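You operate a simulated robot arm through the tools that you are given. There is no shell and no other tool. Be economical: measure what you need, move in short steps, check, and stop when the job is done.

Carry out the task below with a simulated two-armed robot. There is one attempt and no reset: what you move stays moved.

## Task
Move the vase to the table, dust the sill and put vase and duster back.
Fine: hold the holder still while you pull the duster out. Set down upright: vase. What is to be rubbed or washed off counts as gone when no trace of it is left.

Only the result counts: the job must be done as asked and must still hold three seconds after the hand-in. Knocking over, shifting, dropping, spilling or breaking anything else fails it.

## Robot
Two 7-joint arms with two-finger parallel grippers on one trunk that stands fixed in place. Base frame: the origin is at the foot of the trunk, x ahead of it, y to its left, z up. Lengths are in cm, angles in degrees, forces in N, time in s.
The left shoulder is at [6, 18.9, 119.5], the right one opposite. With the tool pointing down near the work surface each hand reaches from about 10 to 52 cm from the base axis, measured 20 degrees to its own side. Payload 3.43 kg a hand.
Tool frame (each hand has its own): the origin (TCP) lies between the finger pads and is the grasp point; the fingertips stand 3 cm ahead of it; z points along the fingers, y is the line along which they close. The gripper opens to 9.4 cm. The fingers are 2.8 cm wide and 1 cm thick; the gripper's body (5 by 9.6 cm) begins 5.5 cm behind the TCP.
Orientation is that of the tool frame in the base frame, as [roll, pitch, yaw] about the fixed x, y, z axes, in that order (R = Rz(yaw) Ry(pitch) Rx(roll)). With the fingers straight down and closing along the base's y, the tool's x points along the base's -x, its y along +y and its z along -z.

## Interface
- The arms move only by the tool drive_tool. It takes "left_increments", "right_increments" or both (then of equal length, played together; a hand with none holds still); each is text: rows parted by semicolons, each of 7 numbers parted by spaces: the shift along the base's x, y, z in cm, then the turn, a rotation vector about the base's x, y, z in degrees, then the gripper command, from -1 (shut) to 1 (fully open), values between in proportion. In form: tx ty tz ax ay az claw; .... A call has 1 to 8 rows; each row is the pose to reach, as a shift and turn from the pose commanded when the call began. Each row takes 0.2 s and may step no farther than 5 cm and 8.6 degrees from the row before; otherwise, or with a gripper value out of range, the whole call is refused. Where a pose cannot be reached the arm comes as near as it can. A force on the tool above 60 N (or 10 N above the force at the start of the call, whichever is more), or a blocked arm, ends the call early, and 0.2 s more pass. The fingers move at their own pace (about 15.3 cm/s each) and stop on an object; they squeeze with about 37 N. The grip force told is the motor's: it shows also when the fingers shut on nothing. Time passes only in rows, and 0.2 s behind the last, so rows that repeat a pose let the fingers close. It gives the time, the measured TCP pose, the force on the tool (base axes), the opening and the grip force at its end, in the units of the frame above (readings bear some noise), with the torque about the TCP (base axes, N m) and any sound that the robot's microphone picked up.
- Cameras (640 x 400 px; columns grow to the right, rows downward): "scene" is now at [-0.21, -2.5, 172.8]; the picture's right is [-0.40, -0.92, 0.00], its down [-0.82, 0.35, -0.45] and it looks along [0.41, -0.18, -0.89] (base axes); focal length 347 px, centre (320, 200). "left" rides on the left gripper at [7.6, -1.4, -10.2] in its tool frame; the picture's right is [0.18, 0.98, 0.00], its down [-0.75, 0.14, -0.64] and it looks along [-0.63, 0.12, 0.77] (tool axes); focal length 243 px, centre (320, 200). "right" rides on the right gripper at [7.6, 1.4, -10.2] in its tool frame; the picture's right is [-0.18, 0.98, 0.00], its down [-0.75, -0.14, -0.64] and it looks along [-0.63, -0.12, 0.77] (tool axes); focal length 243 px, centre (320, 200). There is no depth. A picture from a camera that has moved, and an enlarged one, comes with that camera's place and axes in the base frame and with its lens.
- capture(camera): a new picture of that camera. It takes no simulated time.
- raise_lower(by): slides the trunk up (or, below 0, down) by that many cm; the arms and the scene camera ride with it, the base frame stays. It gives what a move gives, with no picture.
- aim_head(pan, tilt): turns the head with the scene camera to pan (to the left, within 86 degrees either way) and tilt (down, from -29 to 69), counted from straight ahead of the robot. It gives what a move gives.
- enlarge(camera, box): a new picture of the part [left, top, right, bottom] of that camera's present view, enlarged. It takes no simulated time.
- close_job(): hands the job in; it is judged then, once.

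Work in short steps. Places have to be worked out from the pictures, the camera data and where the tool is seen: move nearer, look again, correct. Check each grasp and each placing, and mend what went wrong. You have 120 turns and 78 pictures in all, those below and enlarged ones among them. Open the grippers and draw the arms clear of the work before you hand the job in, unless the task says otherwise.

The tools are called as a command line: name --argument value ..., lists and objects as JSON in quotes. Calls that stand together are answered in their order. drive_tool: Moves the arms, as the interface text tells. Its arguments: {"type":"object","properties":{"left_increments":{"type":"string"},"right_increments":{"type":"string"}},"required":[]} The other tools are called the same way: raise_lower (by) slides the trunk up or down; aim_head (pan, tilt) turns the head that bears the scene camera; capture (camera) takes a picture; enlarge (camera, box) takes an enlarged picture of a part of a camera's view; close_job () hands the job in.

At the start:

```text
t: 0.0
left_tool_pos: [34.41, 5.5, 126.58]
left_ee_rot: [-179.9, 0.0, 180.0]
left_force: [0.0, 0.7, 0.4]
left_ft_torque: [0.01, -0.02, -0.04]
left_grip_width: 9.4
left_finger_force: 0.0
right_tool_pos: [30.62, -27.73, 121.35]
right_ee_rot: [180.0, -0.1, 180.0]
right_force: [0.9, 0.1, 0.9]
right_ft_torque: [0.01, -0.02, 0.01]
right_grip_width: 9.42
right_finger_force: 0.1
trunk travel left (down, up): [-86.7, 12.3]
head pan, tilt: [-23.4, 63.4]
```

scene: 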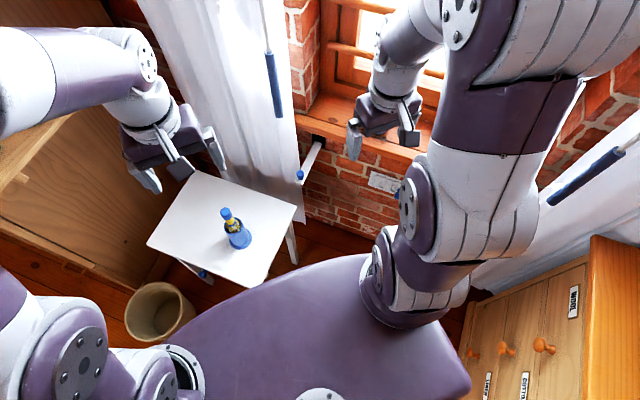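
right: 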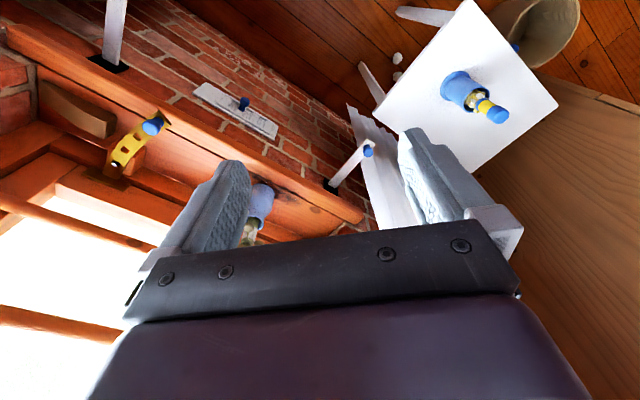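
left: 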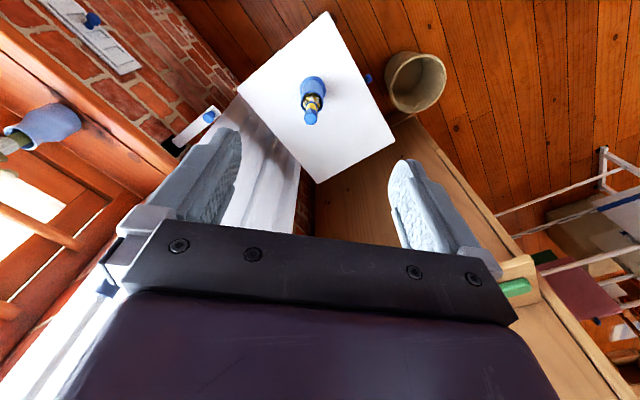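

The table with a blue object stands ahead-left and the sill is at the window ahead-right. I'll aim the head at the sill and look closer.

aim_head --pan -20 --tilt 45

capture --camera "scene"

enlarge --camera "right" --box '[0, 0, 400, 250]'

enlarge --camera "left" --box '[200, 0, 460, 162]'

```text
t: 0.8
left_tool_pos: [34.41, 5.57, 126.44]
left_ee_rot: [-180.0, 0.0, 180.0]
left_force: [-0.7, -1.1, -1.1]
left_ft_torque: [0.0, 0.0, 0.03]
left_grip_width: 9.39
left_finger_force: 0.0
right_tool_pos: [30.65, -27.67, 121.29]
right_ee_rot: [-179.9, 0.0, 179.9]
right_force: [0.9, 0.8, 0.5]
right_ft_torque: [-0.01, -0.02, 0.03]
right_grip_width: 9.41
right_finger_force: 0.0
trunk travel left (down, up): [-86.7, 12.3]
head pan, tilt: [-20.0, 45.0]
```

```text
74 pictures are left
camera scene: at [1.68, -2.8, 175.12], right [-0.34, -0.94, 0.0], down [-0.67, 0.24, -0.71], along [0.66, -0.24, -0.71], focal length 347 px, centre (320, 200)
```

scene: 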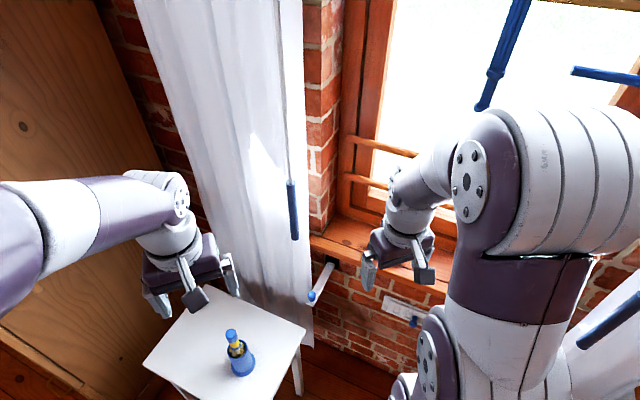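

```text
1.60 times, centred on (200, 125) of right
camera zoom: at [22.96, -26.17, 131.57], right [0.18, 0.98, 0.0], down [0.75, -0.14, 0.64], along [0.63, -0.12, -0.77], focal length 388 px, centre (512, 320)
```

zoom: 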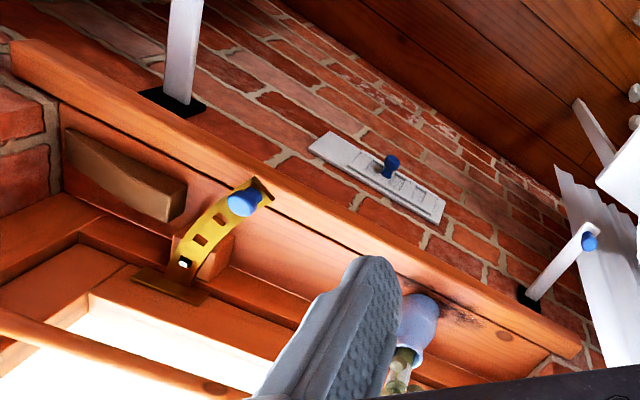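

```text
2.46 times, centred on (330, 81) of left
camera zoom: at [26.93, 4.11, 136.83], right [-0.18, 0.98, 0.0], down [0.75, 0.14, 0.64], along [0.63, 0.12, -0.77], focal length 597 px, centre (295, 493)
```

zoom: 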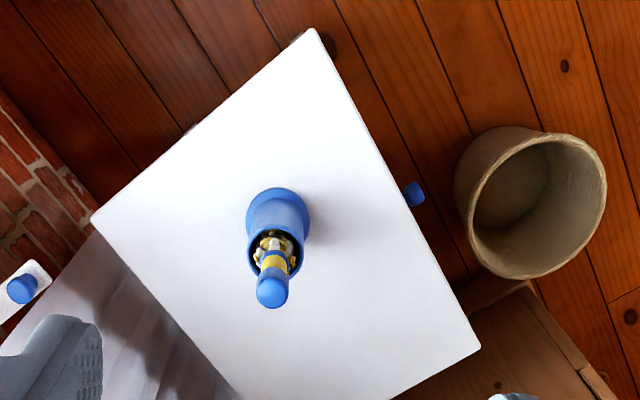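

The vase (pale blue, with a stalk) seems to be near (55,-45,87) on the sill, and the duster's holder near (46,6,62) on the table. I'll shift the right hand back so that the scene camera sees the sill.

drive_tool --right_increments "-4 0 2 0 0 0 1; -8 -1 4 0 0 0 1; -12 -2 6 0 0 0 1; -12 -6 8 0 0 0 1; -12 -10 8 0 0 0 1"

aim_head --pan -40 --tilt 48

capture --camera "scene"

capture --camera "right"

```text
t: 2.0
left_tool_pos: [34.6, 5.12, 126.47]
left_ee_rot: [179.9, -0.1, 179.9]
left_force: [-0.5, 0.0, -0.1]
left_ft_torque: [0.03, 0.0, 0.0]
left_grip_width: 9.42
left_finger_force: 0.1
right_tool_pos: [18.76, -38.13, 128.27]
right_ee_rot: [179.8, -0.1, -179.9]
right_force: [0.9, -0.4, -0.2]
right_ft_torque: [0.03, 0.01, -0.03]
right_grip_width: 9.39
right_finger_force: 0.0
right hand out of reach, approached as far as the arm can: row 4, 5
trunk travel left (down, up): [-86.7, 12.3]
head pan, tilt: [-20.0, 45.0]
```

```text
t: 2.8
left_tool_pos: [34.49, 5.58, 126.62]
left_ee_rot: [-180.0, 0.1, -180.0]
left_force: [-0.7, -0.8, -0.5]
left_ft_torque: [-0.03, -0.02, -0.03]
left_grip_width: 9.39
left_finger_force: 0.0
right_tool_pos: [18.6, -37.7, 128.27]
right_ee_rot: [-180.0, 0.0, -180.0]
right_force: [-0.1, -0.1, 0.3]
right_ft_torque: [-0.02, 0.01, -0.01]
right_grip_width: 9.41
right_finger_force: 0.0
trunk travel left (down, up): [-86.7, 12.3]
head pan, tilt: [-40.0, 48.0]
```

```text
71 pictures are left
camera scene: at [0.03, -5.0, 174.71], right [-0.64, -0.77, 0.0], down [-0.57, 0.48, -0.67], along [0.51, -0.43, -0.74], focal length 347 px, centre (320, 200)
```

scene: 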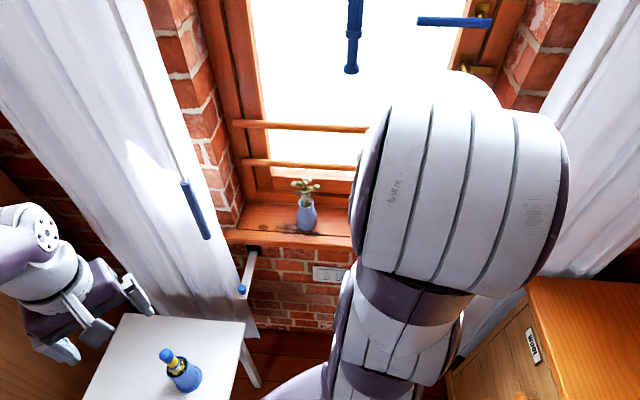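

```text
70 pictures are left
camera right: at [10.99, -36.29, 138.7], right [0.18, 0.98, 0.0], down [0.75, -0.14, 0.64], along [0.63, -0.12, -0.77], focal length 243 px, centre (320, 200)
```

right: 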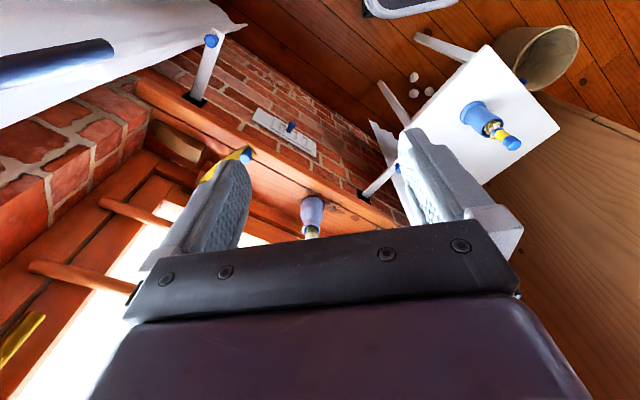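

The vase base is about (57,-47,82). I'll enlarge the sill and the table things.

enlarge --camera "scene" --box '[220, 160, 364, 250]'

enlarge --camera "right" --box '[130, 60, 410, 235]'

enlarge --camera "scene" --box '[70, 300, 230, 400]'

```text
4.44 times, centred on (292, 205) of scene
camera zoom: at [0.03, -5.0, 174.71], right [-0.64, -0.77, 0.0], down [-0.57, 0.48, -0.67], along [0.51, -0.43, -0.74], focal length 1541 px, centre (444, 178)
```

zoom: 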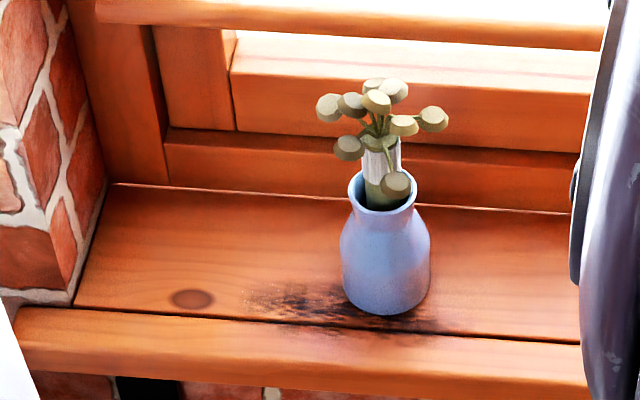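

```text
2.29 times, centred on (270, 148) of right
camera zoom: at [10.99, -36.29, 138.7], right [0.18, 0.98, 0.0], down [0.75, -0.14, 0.64], along [0.63, -0.12, -0.77], focal length 555 px, centre (434, 320)
```

zoom: 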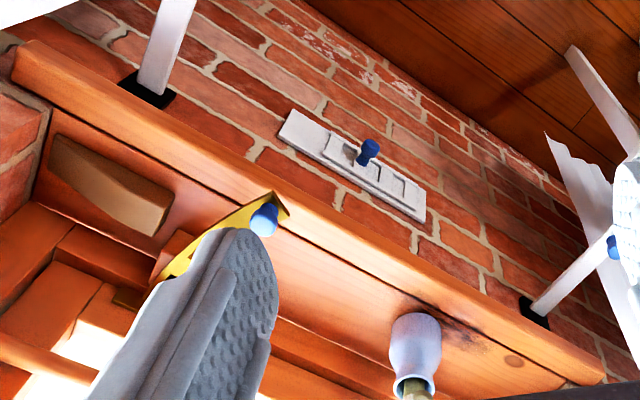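

```text
4.00 times, centred on (150, 350) of scene
camera zoom: at [0.03, -5.0, 174.71], right [-0.64, -0.77, 0.0], down [-0.57, 0.48, -0.67], along [0.51, -0.43, -0.74], focal length 1387 px, centre (1000, -400)
```

zoom: 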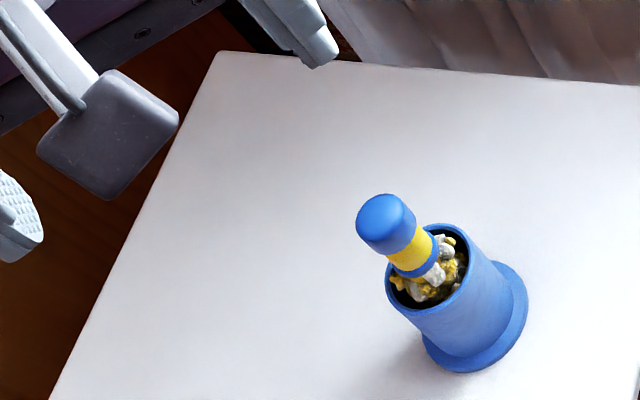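

Sill runs at about 44° to the base; vase centre ≈ (57.4,-47.5), height ≈12.5, neck near z 92. Table top z≈61.5, holder at (46,6). I bring the right hand forward and yaw it −44° to face the window.

drive_tool --right_increments "3 2 -2 0 0 -7.5 1; 6 4 -4 0 0 -15 1; 9 6 -6 0 0 -22.5 1; 11 7 -8 0 0 -30 1; 13 8 -10 0 0 -37.5 1; 14 8 -12 0 0 -44 1"

raise_lower --by -8

```text
t: 4.2
left_tool_pos: [34.54, 5.52, 126.63]
left_ee_rot: [-180.0, 0.1, -180.0]
left_force: [0.0, 0.5, -0.8]
left_ft_torque: [-0.02, 0.02, 0.0]
left_grip_width: 9.39
left_finger_force: 0.1
right_tool_pos: [32.86, -29.71, 116.4]
right_ee_rot: [-180.0, 0.0, 135.9]
right_force: [-0.5, 1.0, 0.0]
right_ft_torque: [-0.01, 0.02, 0.03]
right_grip_width: 9.39
right_finger_force: 0.1
trunk travel left (down, up): [-86.7, 12.3]
head pan, tilt: [-40.0, 48.0]
```

```text
t: 5.4
left_tool_pos: [34.56, 5.47, 118.68]
left_ee_rot: [-180.0, 0.0, -180.0]
left_force: [-0.3, 1.5, 0.5]
left_ft_torque: [-0.01, -0.01, 0.01]
left_grip_width: 9.39
left_finger_force: 0.2
right_tool_pos: [32.88, -29.7, 108.45]
right_ee_rot: [-180.0, -0.1, 135.9]
right_force: [-0.1, 0.4, -0.6]
right_ft_torque: [0.0, -0.01, -0.02]
right_grip_width: 9.38
right_finger_force: 0.0
trunk travel left (down, up): [-78.7, 20.3]
head pan, tilt: [-40.0, 48.0]
```

Yaw is right. Now I pitch the tool up 65° (to 25° below horizontal) toward the window, holding well short of the vase.

drive_tool --right_increments "1 0 -1 -5.63 -5.83 0 1; 2 0 -2 -11.26 -11.66 0 1; 3 -0.5 -3 -16.89 -17.49 0 1; 4 -1 -4 -22.52 -23.32 0 1; 5 -2 -5 -28.15 -29.15 0 1; 6 -3 -6 -33.78 -34.98 0 1; 7 -4 -7 -39.41 -40.81 0 1; 8 -5 -8 -45.04 -46.64 0 1"

capture --camera "scene"

capture --camera "right"

```text
t: 7.2
left_tool_pos: [34.63, 5.54, 118.63]
left_ee_rot: [-179.9, -0.1, -179.9]
left_force: [0.2, 0.0, -0.5]
left_ft_torque: [-0.01, 0.0, 0.04]
left_grip_width: 9.41
left_finger_force: 0.1
right_tool_pos: [41.22, -34.92, 100.63]
right_ee_rot: [180.0, 64.5, 136.0]
right_force: [0.4, 0.7, 0.9]
right_ft_torque: [-0.02, -0.02, -0.01]
right_grip_width: 9.42
right_finger_force: 0.0
right hand out of reach, approached as far as the arm can: row 8
trunk travel left (down, up): [-78.7, 20.3]
head pan, tilt: [-40.0, 48.0]
```

```text
66 pictures are left
camera scene: at [0.21, -5.13, 166.71], right [-0.64, -0.77, 0.0], down [-0.57, 0.48, -0.67], along [0.51, -0.43, -0.74], focal length 347 px, centre (320, 200)
```

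scene: 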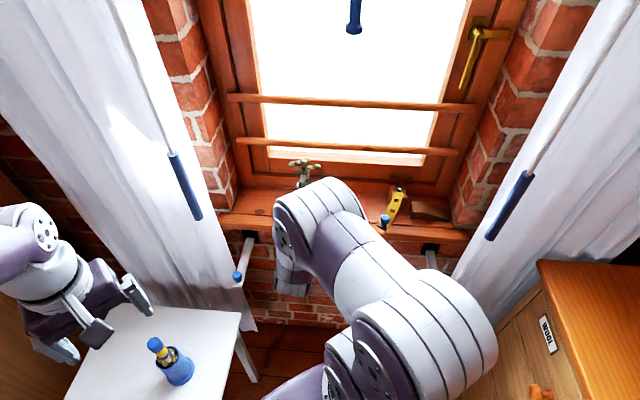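

```text
65 pictures are left
camera right: at [33.14, -25.09, 98.26], right [0.74, 0.65, 0.17], down [-0.28, 0.08, 0.96], along [0.61, -0.75, 0.24], focal length 243 px, centre (320, 200)
```

right: 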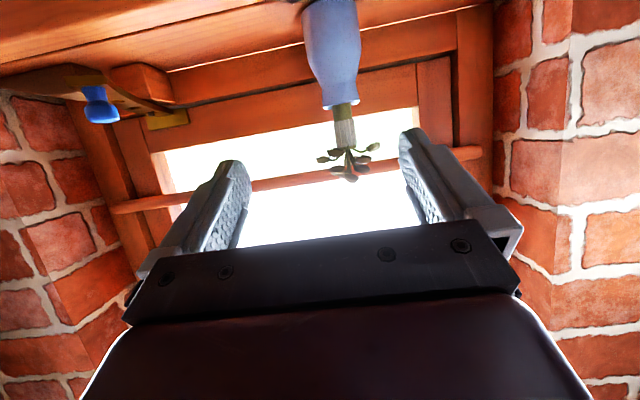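

The right camera confirms the vase at ≈(57.4,-47.5), widest part z≈87-90. I move to a pre-grasp 14 cm short of it, in line, at z 88.

drive_tool --right_increments "1.5 -0.7 -3 0 0 0 1; 3 -1.4 -6 0 0 0 1; 4.4 -2.1 -9.5 0 0 0 1; 5.8 -2.8 -12.6 0 0 0 1; 5.8 -2.8 -12.6 0 0 0 1"

capture --camera "right"

capture --camera "scene"

```text
t: 8.4
left_tool_pos: [34.38, 5.61, 118.68]
left_ee_rot: [-180.0, 0.0, 179.9]
left_force: [0.0, 0.4, 0.0]
left_ft_torque: [0.0, 0.01, 0.01]
left_grip_width: 9.4
left_finger_force: 0.1
right_tool_pos: [46.76, -37.62, 88.1]
right_ee_rot: [-179.9, 64.8, 136.0]
right_force: [-0.1, 1.0, 0.2]
right_ft_torque: [0.0, -0.04, -0.06]
right_grip_width: 9.39
right_finger_force: 0.1
right hand out of reach, approached as far as the arm can: row 1, 2, 3
trunk travel left (down, up): [-78.7, 20.3]
head pan, tilt: [-40.0, 48.0]
```

```text
64 pictures are left
camera right: at [38.77, -27.82, 85.66], right [0.74, 0.65, 0.17], down [-0.29, 0.08, 0.95], along [0.61, -0.75, 0.25], focal length 243 px, centre (320, 200)
```

right: 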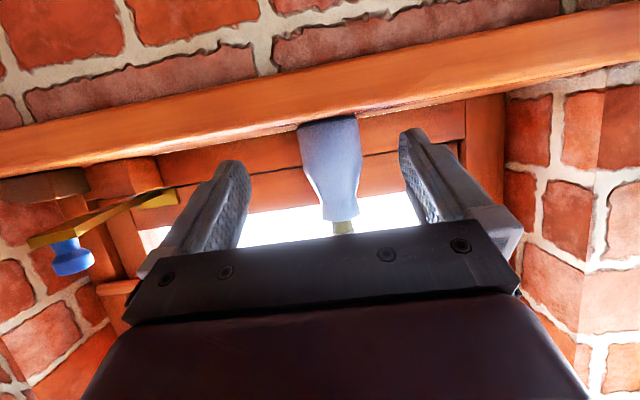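

```text
63 pictures are left
camera scene: at [-0.02, -5.03, 166.71], right [-0.64, -0.77, 0.0], down [-0.57, 0.48, -0.67], along [0.51, -0.43, -0.74], focal length 347 px, centre (320, 200)
```

scene: 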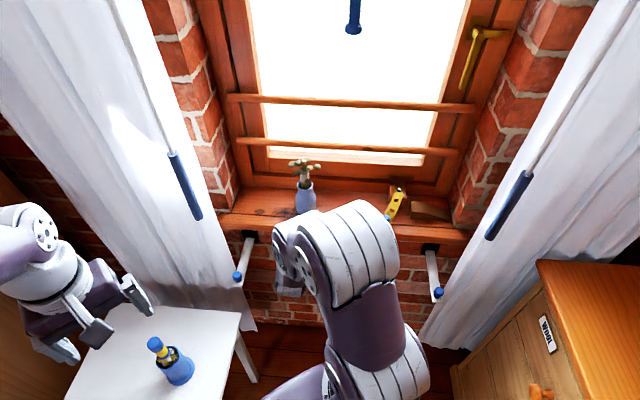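

The sill top is nearer z≈84, so the vase centre is ≈(56.3,-46.4). The vase is between the fingers' lines; I advance 12.9 cm along the normal with the gripper open.

drive_tool --right_increments "2.5 -2.3 -0.1 0 0 0 1; 5 -4.6 -0.2 0 0 0 1; 7.4 -6.8 -0.3 0 0 0 1; 7.4 -6.8 -0.3 0 0 0 1"

capture --camera "right"

enlarge --camera "scene" --box '[220, 130, 412, 250]'

```text
t: 9.4
left_tool_pos: [34.34, 5.63, 118.6]
left_ee_rot: [179.9, 0.0, -179.9]
left_force: [0.3, 0.8, 0.3]
left_ft_torque: [0.01, 0.02, 0.04]
left_grip_width: 9.39
left_finger_force: 0.0
right_tool_pos: [54.27, -44.27, 87.93]
right_ee_rot: [180.0, 64.9, 136.0]
right_force: [-0.1, -0.6, -0.3]
right_ft_torque: [0.01, 0.08, -0.01]
right_grip_width: 9.38
right_finger_force: 0.0
trunk travel left (down, up): [-78.7, 20.3]
head pan, tilt: [-40.0, 48.0]
```

```text
62 pictures are left
camera right: at [46.23, -34.56, 85.41], right [0.74, 0.65, 0.17], down [-0.29, 0.08, 0.95], along [0.61, -0.75, 0.25], focal length 243 px, centre (320, 200)
```

right: 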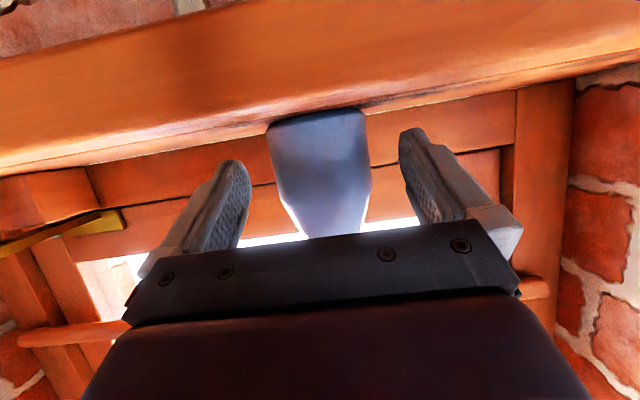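

```text
3.33 times, centred on (316, 190) of scene
camera zoom: at [0.04, -5.05, 166.71], right [-0.64, -0.77, 0.0], down [-0.57, 0.48, -0.67], along [0.51, -0.43, -0.74], focal length 1156 px, centre (333, 233)
```

zoom: 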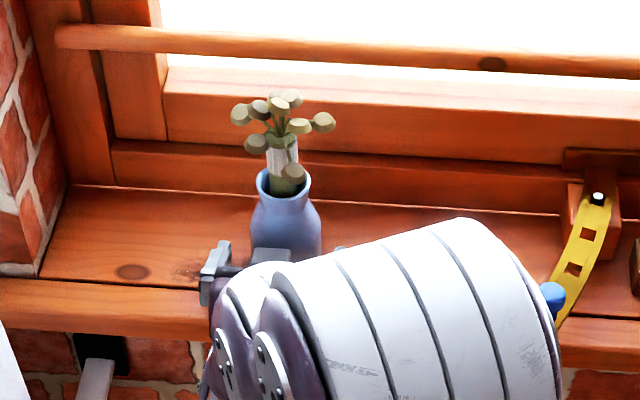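

The vase is centred laterally and about 3 cm ahead of the TCP. I advance 3 cm more and close gently, then check.

drive_tool --right_increments "1.1 -1 0 0 0 0 1; 2.2 -2.1 0 0 0 0 1; 2.2 -2.1 0 0 0 0 0.5; 2.2 -2.1 0 0 0 0 0.3; 2.2 -2.1 0 0 0 0 -1; 2.2 -2.1 0 0 0 0 -1"

capture --camera "right"

```text
t: 10.8
left_tool_pos: [34.57, 5.64, 118.55]
left_ee_rot: [-180.0, 0.0, 179.9]
left_force: [0.0, -0.3, -0.3]
left_ft_torque: [-0.02, -0.05, 0.01]
left_grip_width: 9.39
left_finger_force: 0.0
right_tool_pos: [56.53, -46.59, 87.96]
right_ee_rot: [180.0, 64.9, 136.0]
right_force: [0.0, -1.1, 0.4]
right_ft_torque: [-0.02, -0.11, 0.0]
right_grip_width: 6.54
right_finger_force: 36.5
trunk travel left (down, up): [-78.7, 20.3]
head pan, tilt: [-40.0, 48.0]
```

```text
60 pictures are left
camera right: at [48.43, -36.76, 85.43], right [0.74, 0.65, 0.17], down [-0.29, 0.08, 0.95], along [0.61, -0.75, 0.25], focal length 243 px, centre (320, 200)
```

right: 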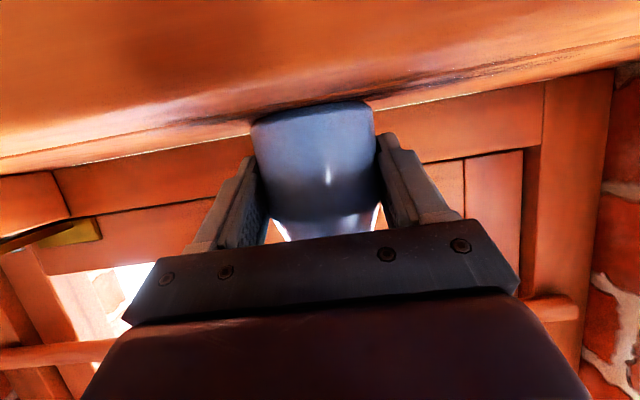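

The grip holds (6.54 cm). I lift the vase straight up, then draw it back from the window.

drive_tool --right_increments "0 0 1.5 0 0 0 -1; 0 0 4 0 0 0 -1; 0 0 6 0 0 0 -1; -2.9 2.8 7 0 0 0 -1; -5.8 5.6 8 0 0 0 -1; -8.7 8.4 8 0 0 0 -1; -11.5 11.1 8 0 0 0 -1; -14 13.5 8 0 0 0 -1"

capture --camera "scene"

```text
t: 12.6
left_tool_pos: [34.4, 5.64, 118.67]
left_ee_rot: [180.0, 0.0, 180.0]
left_force: [0.2, -0.4, 0.3]
left_ft_torque: [0.0, -0.01, -0.02]
left_grip_width: 9.39
left_finger_force: 0.0
right_tool_pos: [44.21, -33.64, 97.13]
right_ee_rot: [-180.0, 64.1, 136.0]
right_force: [-0.8, 0.2, -3.1]
right_ft_torque: [-0.03, -0.02, 0.02]
right_grip_width: 4.77
right_finger_force: 36.5
right hand out of reach, approached as far as the arm can: row 8
trunk travel left (down, up): [-78.7, 20.3]
head pan, tilt: [-40.0, 48.0]
heard: snap
```

```text
59 pictures are left
camera scene: at [0.05, -5.05, 166.71], right [-0.64, -0.77, 0.0], down [-0.57, 0.48, -0.67], along [0.51, -0.43, -0.74], focal length 347 px, centre (320, 200)
```

scene: 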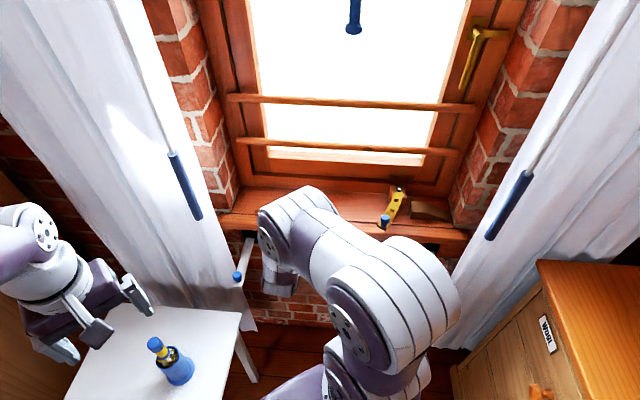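

A snap was heard and the opening fell to 4.77: the vase slid to its neck. I look with the right camera.

capture --camera "right"

enlarge --camera "scene" --box '[200, 150, 392, 270]'

```text
58 pictures are left
camera right: at [36.13, -23.85, 94.71], right [0.74, 0.65, 0.17], down [-0.28, 0.07, 0.96], along [0.61, -0.76, 0.23], focal length 243 px, centre (320, 200)
```

right: 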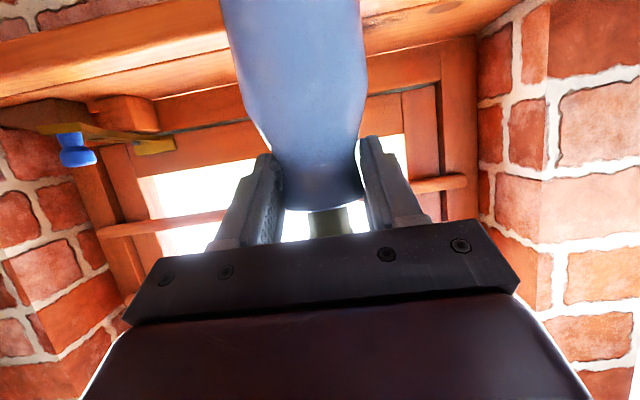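

```text
3.33 times, centred on (296, 210) of scene
camera zoom: at [0.05, -5.05, 166.71], right [-0.64, -0.77, 0.0], down [-0.57, 0.48, -0.67], along [0.51, -0.43, -0.74], focal length 1156 px, centre (400, 167)
```

zoom: 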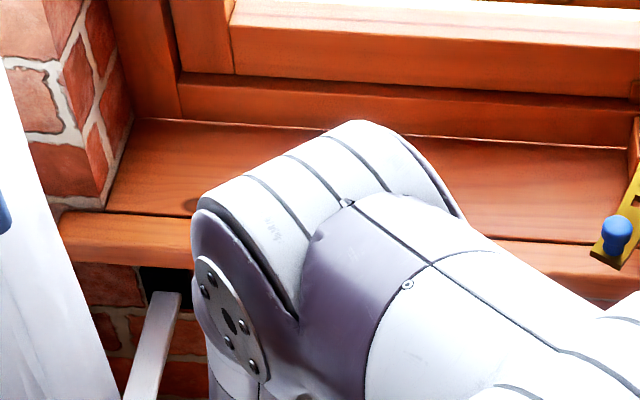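

The vase hangs securely by its neck below the rim, nearly upright. I swing it left toward the table while yawing the hand by +59°, staying high.

drive_tool --right_increments "2 2 0 0 0 7.4 -1; 4 5 0 0 0 14.8 -1; 6 8 0 0 0 22.2 -1; 7 11 0 0 0 29.6 -1; 8 14 0 0 0 37 -1; 8.5 17 0 0 0 44.4 -1; 9 20 0 0 0 51.8 -1; 9 22 0 0 0 59 -1"

aim_head --pan -10 --tilt 52

capture --camera "scene"

```text
t: 14.4
left_tool_pos: [34.39, 5.67, 118.6]
left_ee_rot: [-179.9, 0.0, 180.0]
left_force: [-1.1, 0.5, 0.8]
left_ft_torque: [-0.04, -0.03, -0.01]
left_grip_width: 9.38
left_finger_force: 0.0
right_tool_pos: [51.65, -3.63, 97.54]
right_ee_rot: [-177.4, 64.5, -166.5]
right_force: [0.6, -0.1, -2.9]
right_ft_torque: [0.0, 0.01, 0.02]
right_grip_width: 4.74
right_finger_force: 37.2
right hand out of reach, approached as far as the arm can: row 4, 5, 6, 7, 8
trunk travel left (down, up): [-78.7, 20.3]
head pan, tilt: [-40.0, 48.0]
```

```text
t: 15.4
left_tool_pos: [34.55, 5.49, 118.49]
left_ee_rot: [179.9, 0.0, 180.0]
left_force: [0.0, 0.9, 0.3]
left_ft_torque: [-0.01, 0.0, 0.06]
left_grip_width: 9.41
left_finger_force: 0.1
right_tool_pos: [51.57, -3.7, 97.65]
right_ee_rot: [-177.5, 64.6, -166.6]
right_force: [0.2, -0.2, -2.6]
right_ft_torque: [-0.04, 0.03, 0.0]
right_grip_width: 4.77
right_finger_force: 37.4
trunk travel left (down, up): [-78.7, 20.3]
head pan, tilt: [-10.0, 52.0]
```

```text
56 pictures are left
camera scene: at [1.47, -1.31, 166.17], right [-0.17, -0.98, 0.0], down [-0.78, 0.14, -0.62], along [0.61, -0.11, -0.79], focal length 347 px, centre (320, 200)
```

scene: 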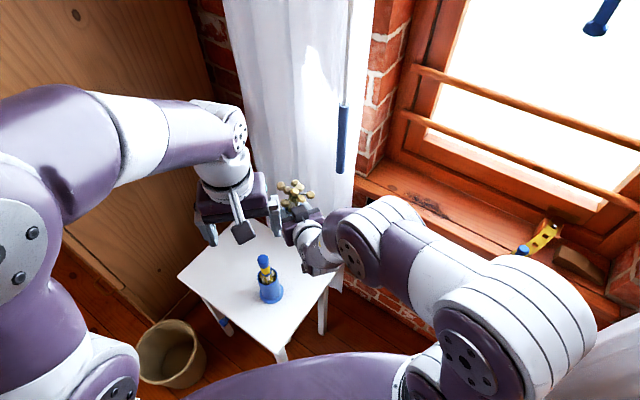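

The vase is above the table near (52,-4), clear of the holder. I nudge it to (54,-5) and lower the trunk 18 cm, with both hands staying above the duster.

drive_tool --right_increments "1.2 -0.6 0 0 0 0 -1; 2.4 -1.3 0 0 0 0 -1; 2.4 -1.3 0 0 0 0 -1"

raise_lower --by -18

capture --camera "scene"

capture --camera "left"

```text
t: 16.2
left_tool_pos: [34.46, 5.53, 118.55]
left_ee_rot: [180.0, 0.0, -179.9]
left_force: [-0.3, 0.9, -0.5]
left_ft_torque: [-0.01, -0.01, 0.04]
left_grip_width: 9.42
left_finger_force: 0.0
right_tool_pos: [53.32, -3.5, 97.55]
right_ee_rot: [-177.6, 64.5, -167.2]
right_force: [-0.8, 0.5, -2.6]
right_ft_torque: [0.0, 0.05, -0.02]
right_grip_width: 4.75
right_finger_force: 37.4
right hand out of reach, approached as far as the arm can: row 1, 2, 3
trunk travel left (down, up): [-78.7, 20.3]
head pan, tilt: [-10.0, 52.0]
```

```text
t: 18.2
left_tool_pos: [34.45, 5.6, 100.58]
left_ee_rot: [-180.0, 0.0, 180.0]
left_force: [-0.4, 0.3, 0.0]
left_ft_torque: [-0.02, -0.02, 0.0]
left_grip_width: 9.37
left_finger_force: 0.0
right_tool_pos: [53.33, -3.5, 79.73]
right_ee_rot: [-177.6, 64.6, -167.2]
right_force: [-0.5, -0.6, -2.3]
right_ft_torque: [0.0, 0.04, 0.0]
right_grip_width: 4.77
right_finger_force: 36.8
trunk travel left (down, up): [-60.7, 38.3]
head pan, tilt: [-10.0, 52.0]
```

```text
55 pictures are left
camera scene: at [1.46, -1.32, 148.18], right [-0.17, -0.98, 0.0], down [-0.78, 0.14, -0.62], along [0.61, -0.11, -0.79], focal length 347 px, centre (320, 200)
```

scene: 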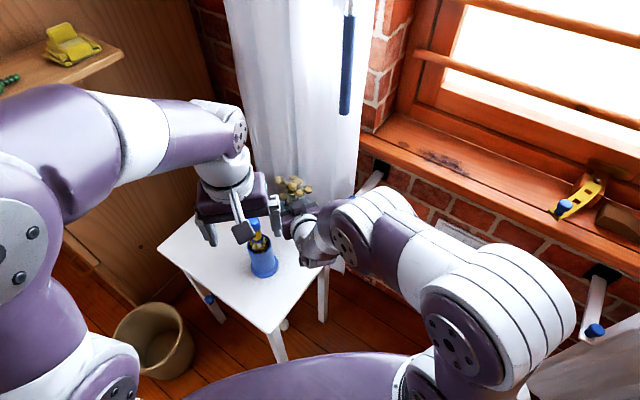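

```text
54 pictures are left
camera left: at [26.95, 4.11, 110.84], right [-0.18, 0.98, 0.0], down [0.75, 0.14, 0.64], along [0.63, 0.12, -0.77], focal length 243 px, centre (320, 200)
```

left: 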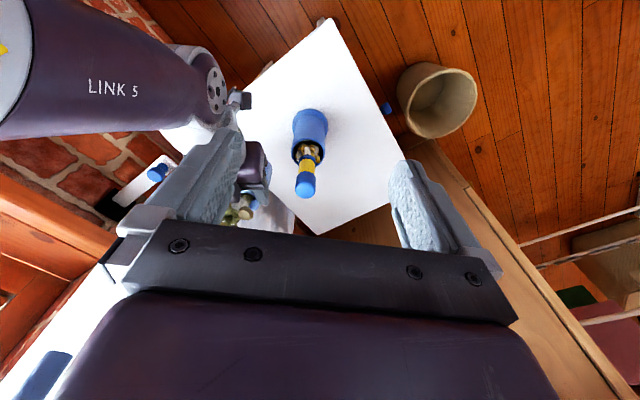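

Now I lower the right hand in steps toward the table, expecting base contact around TCP z≈69.5.

drive_tool --right_increments "0.3 -0.5 -2 0 0 0 -1; 0.5 -1 -4 0 0 0 -1; 0.7 -1.3 -6 0 0 0 -1; 0.7 -1.3 -7.5 0 0 0 -1; 0.7 -1.3 -7.5 0 0 0 -1"

capture --camera "right"

enlarge --camera "scene" --box '[150, 150, 350, 275]'

```text
t: 19.4
left_tool_pos: [34.52, 5.59, 100.58]
left_ee_rot: [179.9, 0.2, 180.0]
left_force: [-0.2, 0.7, 0.1]
left_ft_torque: [-0.02, 0.0, -0.01]
left_grip_width: 9.4
left_finger_force: 0.1
right_tool_pos: [53.67, -3.7, 72.09]
right_ee_rot: [-177.4, 64.5, -167.4]
right_force: [0.1, -0.2, -2.5]
right_ft_torque: [0.01, 0.01, 0.0]
right_grip_width: 4.74
right_finger_force: 36.7
right hand out of reach, approached as far as the arm can: row 2, 3, 4, 5
trunk travel left (down, up): [-60.7, 38.3]
head pan, tilt: [-10.0, 52.0]
```

```text
53 pictures are left
camera right: at [41.12, -4.55, 69.65], right [-0.1, 0.98, 0.15], down [-0.23, -0.17, 0.96], along [0.97, 0.06, 0.24], focal length 243 px, centre (320, 200)
```

right: 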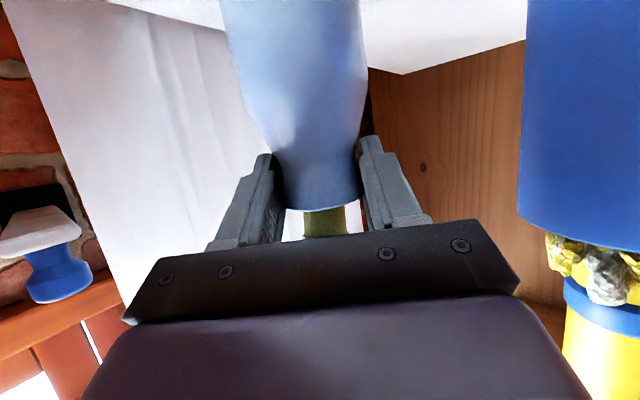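

```text
3.20 times, centred on (250, 212) of scene
camera zoom: at [1.45, -1.32, 148.17], right [-0.17, -0.98, 0.0], down [-0.78, 0.14, -0.62], along [0.61, -0.11, -0.79], focal length 1110 px, centre (544, 160)
```

zoom: 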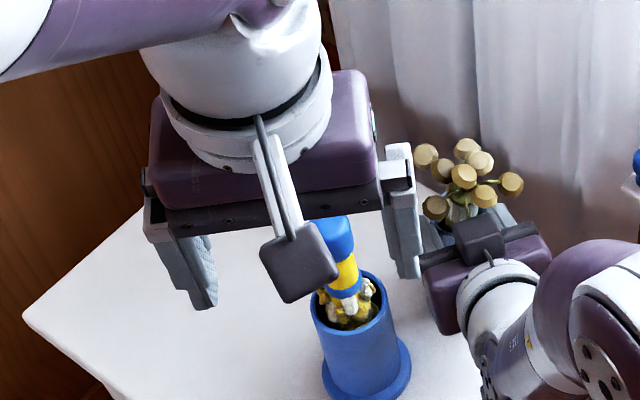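

Clear of the holder. I lower in small steps, watching the vertical force.

drive_tool --right_increments "0 0 -0.6 0 0 0 -1; 0 0 -1.2 0 0 0 -1; 0 0 -1.2 0 0 0 -1"

drive_tool --right_increments "0 0 -0.4 0 0 0 -1; 0 0 -0.4 0 0 0 -1"

drive_tool --right_increments "0 0 -0.4 0 0 0 -1; 0 0 -0.4 0 0 0 -1"

```text
t: 20.2
left_tool_pos: [34.17, 5.44, 100.72]
left_ee_rot: [179.9, 0.2, -179.9]
left_force: [-0.6, 1.1, 0.0]
left_ft_torque: [0.03, 0.01, 0.01]
left_grip_width: 9.42
left_finger_force: 0.1
right_tool_pos: [53.77, -3.54, 71.65]
right_ee_rot: [-177.5, 65.5, -167.4]
right_force: [1.9, -9.4, 42.7]
right_ft_torque: [0.31, -0.5, -0.13]
right_grip_width: 4.78
right_finger_force: 36.8
trunk travel left (down, up): [-60.7, 38.3]
head pan, tilt: [-10.0, 52.0]
```

```text
t: 20.8
left_tool_pos: [34.18, 5.34, 100.72]
left_ee_rot: [179.9, 0.2, 180.0]
left_force: [0.6, 0.0, 0.2]
left_ft_torque: [0.02, 0.03, 0.04]
left_grip_width: 9.4
left_finger_force: 0.0
right_tool_pos: [54.03, -3.62, 71.34]
right_ee_rot: [-177.5, 65.8, -167.4]
right_force: [8.6, -19.4, 51.9]
right_ft_torque: [-0.53, -0.91, -0.21]
right_grip_width: 4.91
right_finger_force: 36.8
trunk travel left (down, up): [-60.7, 38.3]
head pan, tilt: [-10.0, 52.0]
```

```text
t: 21.4
left_tool_pos: [34.09, 5.52, 100.74]
left_ee_rot: [179.9, 0.2, -180.0]
left_force: [-0.1, 0.4, -0.2]
left_ft_torque: [-0.01, 0.01, 0.03]
left_grip_width: 9.37
left_finger_force: 0.0
right_tool_pos: [53.81, -3.48, 70.84]
right_ee_rot: [-177.5, 65.9, -167.2]
right_force: [5.7, -11.2, 49.3]
right_ft_torque: [-0.29, -0.89, -0.06]
right_grip_width: 5.15
right_finger_force: 36.9
trunk travel left (down, up): [-60.7, 38.3]
head pan, tilt: [-10.0, 52.0]
```

Contact came at ≈71.7 and I pressed on a bit; the vase stands on the table. I ease up by 0.7 and look before releasing.

drive_tool --right_increments "0 0 0.6 0 0 0 -1; 0 0 0.9 0 0 0 -1; 0 0 0.9 0 0 0 -1"

capture --camera "right"

capture --camera "left"

```text
t: 22.2
left_tool_pos: [34.28, 5.75, 100.65]
left_ee_rot: [179.9, 0.1, -179.9]
left_force: [-1.1, 0.1, -0.1]
left_ft_torque: [-0.02, 0.01, -0.05]
left_grip_width: 9.39
left_finger_force: 0.0
right_tool_pos: [53.44, -3.46, 70.76]
right_ee_rot: [-177.2, 64.3, -166.9]
right_force: [3.2, 5.2, 13.9]
right_ft_torque: [0.44, -0.77, 0.2]
right_grip_width: 5.17
right_finger_force: 37.3
trunk travel left (down, up): [-60.7, 38.3]
head pan, tilt: [-10.0, 52.0]
```

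```text
51 pictures are left
camera right: at [40.86, -4.37, 68.52], right [-0.1, 0.98, 0.14], down [-0.23, -0.16, 0.96], along [0.97, 0.07, 0.24], focal length 243 px, centre (320, 200)
```

right: 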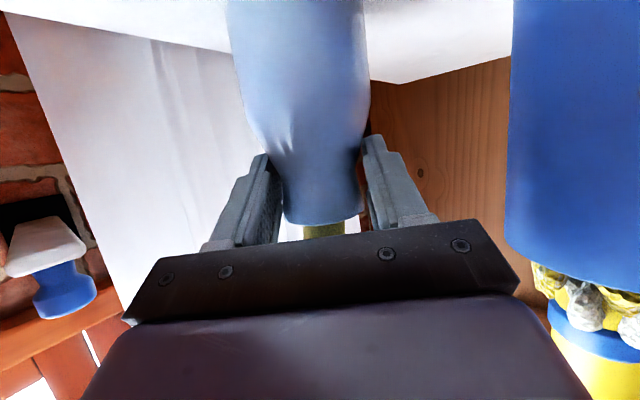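

```text
50 pictures are left
camera left: at [26.81, 4.22, 110.84], right [-0.18, 0.98, 0.0], down [0.75, 0.14, 0.64], along [0.63, 0.12, -0.77], focal length 243 px, centre (320, 200)
```

left: 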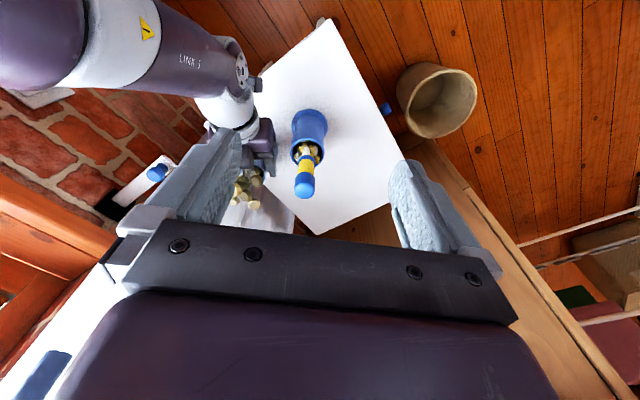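

The vase looks upright. I ease up 0.3 more and then open slowly.

drive_tool --right_increments "0 0 0.3 0 0 0 -1; 0 0 0.3 0 0 0 -1"

```text
t: 22.8
left_tool_pos: [34.54, 5.54, 100.52]
left_ee_rot: [180.0, 0.0, -180.0]
left_force: [-0.7, -0.2, 0.4]
left_ft_torque: [-0.02, -0.01, -0.03]
left_grip_width: 9.42
left_finger_force: 0.1
right_tool_pos: [53.44, -3.61, 71.23]
right_ee_rot: [-177.4, 64.1, -167.1]
right_force: [-0.5, 0.6, 1.7]
right_ft_torque: [0.18, 0.16, 0.04]
right_grip_width: 5.05
right_finger_force: 36.3
trunk travel left (down, up): [-60.7, 38.3]
head pan, tilt: [-10.0, 52.0]
```

Forces are near zero, so the vase is supported by the table. I open gradually.

drive_tool --right_increments "0 0 0 0 0 0 0.12; 0 0 0 0 0 0 0.3; 0 0 0 0 0 0 1; 0 0 0 0 0 0 1"

capture --camera "right"

```text
t: 23.8
left_tool_pos: [34.53, 5.55, 100.62]
left_ee_rot: [-180.0, 0.1, -180.0]
left_force: [0.1, 0.0, 0.6]
left_ft_torque: [-0.01, 0.02, -0.02]
left_grip_width: 9.39
left_finger_force: 0.0
right_tool_pos: [53.68, -3.59, 71.46]
right_ee_rot: [-177.4, 64.5, -167.1]
right_force: [0.0, -0.2, -0.4]
right_ft_torque: [0.01, -0.02, 0.0]
right_grip_width: 9.39
right_finger_force: 0.1
trunk travel left (down, up): [-60.7, 38.3]
head pan, tilt: [-10.0, 52.0]
```

```text
49 pictures are left
camera right: at [41.06, -4.45, 68.9], right [-0.1, 0.98, 0.15], down [-0.23, -0.17, 0.96], along [0.97, 0.06, 0.24], focal length 243 px, centre (320, 200)
```

right: 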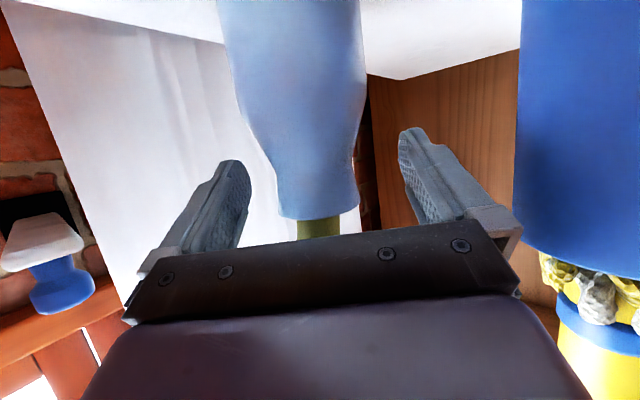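

Released, vase stands upright. I back the hand straight off toward the robot's right side.

drive_tool --right_increments "-3 -0.8 0.3 0 0 0 1; -6 -1.8 0.8 0 0 0 1; -9 -3.5 1.5 0 0 0 1; -11 -7 4 0 0 0 1; -12 -11 7 0 0 0 1; -12 -15 10 0 0 0 1"

capture --camera "scene"

capture --camera "right"

```text
refused: row 5 steps farther than a row can; nothing moved
```

```text
48 pictures are left
camera scene: at [1.44, -1.31, 148.17], right [-0.17, -0.98, 0.0], down [-0.78, 0.14, -0.62], along [0.61, -0.11, -0.79], focal length 347 px, centre (320, 200)
```

scene: 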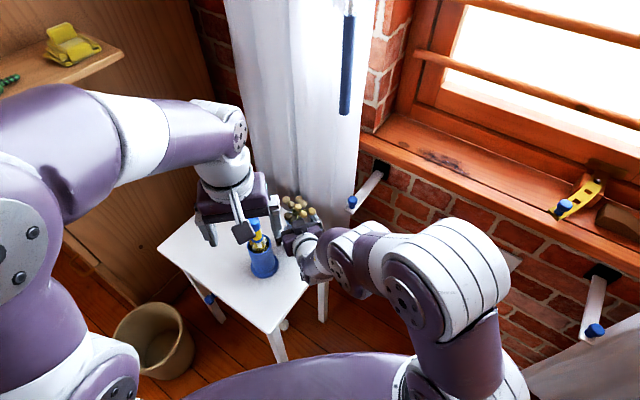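

```text
47 pictures are left
camera right: at [41.06, -4.45, 68.9], right [-0.1, 0.98, 0.15], down [-0.23, -0.17, 0.96], along [0.97, 0.06, 0.24], focal length 243 px, centre (320, 200)
```

right: 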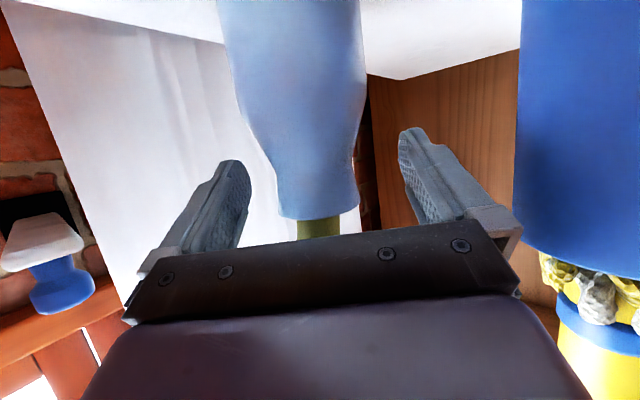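

A row was too long; I repeat the retreat with shorter steps.

drive_tool --right_increments "-3 -0.8 0.3 0 0 0 1; -6 -1.8 0.8 0 0 0 1; -8.5 -3.2 1.5 0 0 0 1; -10 -6 4 0 0 0 1; -10.5 -9 7 0 0 0 1; -11 -12 10 0 0 0 1; -11 -14.5 14 0 0 0 1; -11 -16 18 0 0 0 1"

capture --camera "scene"

```text
t: 25.6
left_tool_pos: [34.53, 5.53, 100.59]
left_ee_rot: [180.0, 0.0, 179.9]
left_force: [0.3, 0.3, 0.1]
left_ft_torque: [0.0, -0.01, 0.03]
left_grip_width: 9.42
left_finger_force: 0.1
right_tool_pos: [41.69, -9.37, 88.97]
right_ee_rot: [-171.2, 63.7, -162.7]
right_force: [0.1, 0.8, 0.4]
right_ft_torque: [-0.02, -0.01, 0.0]
right_grip_width: 9.39
right_finger_force: 0.0
right hand out of reach, approached as far as the arm can: row 1, 2, 3, 4, 5, 6, 7, 8
trunk travel left (down, up): [-60.7, 38.3]
head pan, tilt: [-10.0, 52.0]
```

```text
46 pictures are left
camera scene: at [1.32, -1.33, 148.17], right [-0.17, -0.98, 0.0], down [-0.78, 0.14, -0.62], along [0.61, -0.11, -0.79], focal length 347 px, centre (320, 200)
```

scene: 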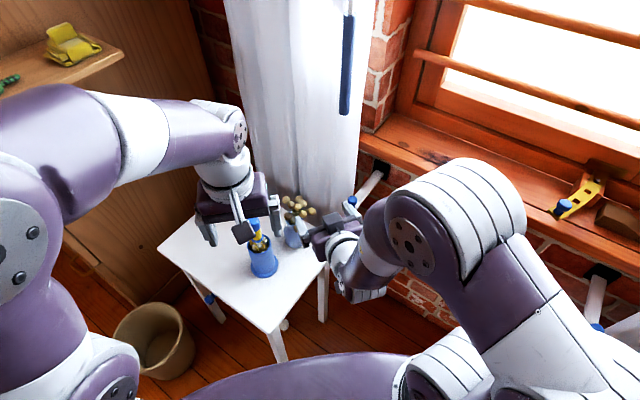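

The vase stands on the table. I raise the trunk 10 cm for arm room and bring the right hand back toward tool-down, clear of the table.

raise_lower --by 10

drive_tool --right_increments "-1 -1 0 -2.1 7.8 0 1; -2 -2 0 -4.2 15.6 0 1; -3 -3 0 -6.3 23.4 0 1; -4 -4 0 -8.4 31.2 0 1; -4 -5 0 -10.5 39 0 1; -4 -6 0 -12.6 46.8 0 1; -4 -6 0 -14.7 54.6 0 1; -4 -6 0 -16.6 61.9 0 1"

```text
t: 26.9
left_tool_pos: [34.58, 5.62, 110.61]
left_ee_rot: [180.0, 0.0, -180.0]
left_force: [0.2, 0.2, 0.6]
left_ft_torque: [-0.02, -0.03, 0.01]
left_grip_width: 9.39
left_finger_force: 0.0
right_tool_pos: [41.71, -9.41, 98.95]
right_ee_rot: [-171.1, 63.6, -162.6]
right_force: [0.4, -0.1, 0.5]
right_ft_torque: [-0.02, 0.0, 0.0]
right_grip_width: 9.41
right_finger_force: 0.1
trunk travel left (down, up): [-70.7, 28.3]
head pan, tilt: [-10.0, 52.0]
```

```text
t: 28.7
left_tool_pos: [34.72, 5.6, 110.46]
left_ee_rot: [-179.9, -0.1, 179.9]
left_force: [0.5, 1.5, 0.2]
left_ft_torque: [0.03, 0.03, -0.03]
left_grip_width: 9.39
left_finger_force: 0.1
right_tool_pos: [37.69, -15.46, 98.95]
right_ee_rot: [-173.3, -0.5, -163.9]
right_force: [-0.2, 0.7, 0.1]
right_ft_torque: [-0.02, 0.04, 0.0]
right_grip_width: 9.4
right_finger_force: 0.1
right hand out of reach, approached as far as the arm can: row 7
trunk travel left (down, up): [-70.7, 28.3]
head pan, tilt: [-10.0, 52.0]
```

Now the left hand: I raise the trunk 8 cm and yaw the left tool −40°, in preparation to straddle the holder with a tilted hand.

raise_lower --by 8

drive_tool --left_increments "1 1 0 0 0 -8 1; 2 2 0 0 0 -16 1; 3 3 0 0 0 -24 1; 4 4 -1 0 0 -32 1; 5 5 -2 0 0 -40 1" --right_increments "0 -1 0 1.6 0.45 0 1; 0 -2 0 3.2 0.9 0 1; 0 -3 0 4.8 1.35 0 1; 0 -4 0 6.4 1.8 0 1; 0 -5 0 6.4 1.8 0 1"

drive_tool --left_increments "0.5 0 -1 -5.2 -6.2 0 1; 1 0 -2 -10.4 -12.4 0 1; 1.5 -0.3 -4 -15.6 -18.6 0 1; 2 -0.6 -6 -20.8 -24.8 0 1; 2.5 -1 -9 -26 -31 0 1; 3 -1.5 -12 -31.2 -37.2 0 1; 3.5 -2 -14 -36.4 -43.4 0 1; 4 -2.5 -16 -41.6 -49.6 0 1"

capture --camera "left"

capture --camera "scene"

```text
t: 29.9
left_tool_pos: [34.52, 5.59, 118.58]
left_ee_rot: [180.0, 0.1, -180.0]
left_force: [-0.5, 0.7, 0.1]
left_ft_torque: [0.02, -0.03, 0.0]
left_grip_width: 9.42
left_finger_force: 0.1
right_tool_pos: [37.68, -15.5, 106.93]
right_ee_rot: [-173.2, -0.3, -164.0]
right_force: [-0.6, -0.5, 0.1]
right_ft_torque: [-0.02, 0.0, 0.0]
right_grip_width: 9.39
right_finger_force: 0.0
trunk travel left (down, up): [-78.7, 20.3]
head pan, tilt: [-10.0, 52.0]
```

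```text
t: 31.1
left_tool_pos: [39.54, 10.49, 116.58]
left_ee_rot: [-180.0, -0.1, 139.9]
left_force: [0.7, 0.6, -1.7]
left_ft_torque: [-0.01, -0.01, 0.04]
left_grip_width: 9.4
left_finger_force: 0.0
right_tool_pos: [37.8, -20.44, 107.03]
right_ee_rot: [180.0, -0.3, -163.8]
right_force: [0.0, 0.1, 0.4]
right_ft_torque: [-0.01, 0.02, -0.02]
right_grip_width: 9.39
right_finger_force: 0.1
trunk travel left (down, up): [-78.7, 20.3]
head pan, tilt: [-10.0, 52.0]
```

```text
t: 32.9
left_tool_pos: [43.64, 8.04, 100.39]
left_ee_rot: [-180.0, 64.7, 140.1]
left_force: [-0.5, 0.0, -0.3]
left_ft_torque: [0.01, -0.04, -0.01]
left_grip_width: 9.41
left_finger_force: 0.1
right_tool_pos: [37.91, -20.51, 107.09]
right_ee_rot: [-179.9, -0.4, -163.9]
right_force: [-0.2, 0.2, 0.2]
right_ft_torque: [-0.01, 0.04, 0.01]
right_grip_width: 9.39
right_finger_force: 0.0
trunk travel left (down, up): [-78.7, 20.3]
head pan, tilt: [-10.0, 52.0]
```

```text
45 pictures are left
camera left: at [33.19, 15.0, 97.95], right [0.57, 0.8, -0.17], down [-0.11, 0.27, 0.96], along [0.81, -0.53, 0.24], focal length 243 px, centre (320, 200)
```

left: 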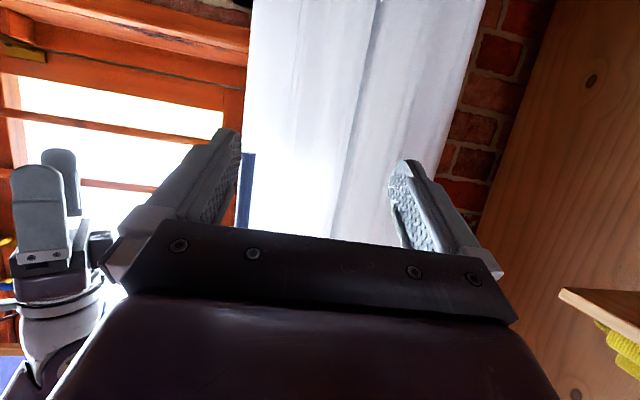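

```text
44 pictures are left
camera scene: at [1.67, -1.29, 166.17], right [-0.17, -0.98, 0.0], down [-0.78, 0.14, -0.61], along [0.61, -0.11, -0.79], focal length 347 px, centre (320, 200)
```

scene: 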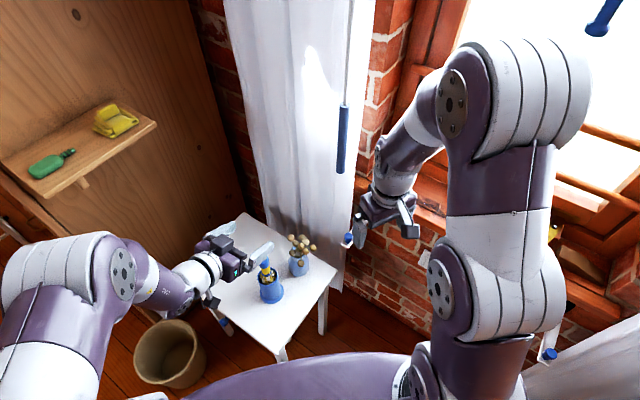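

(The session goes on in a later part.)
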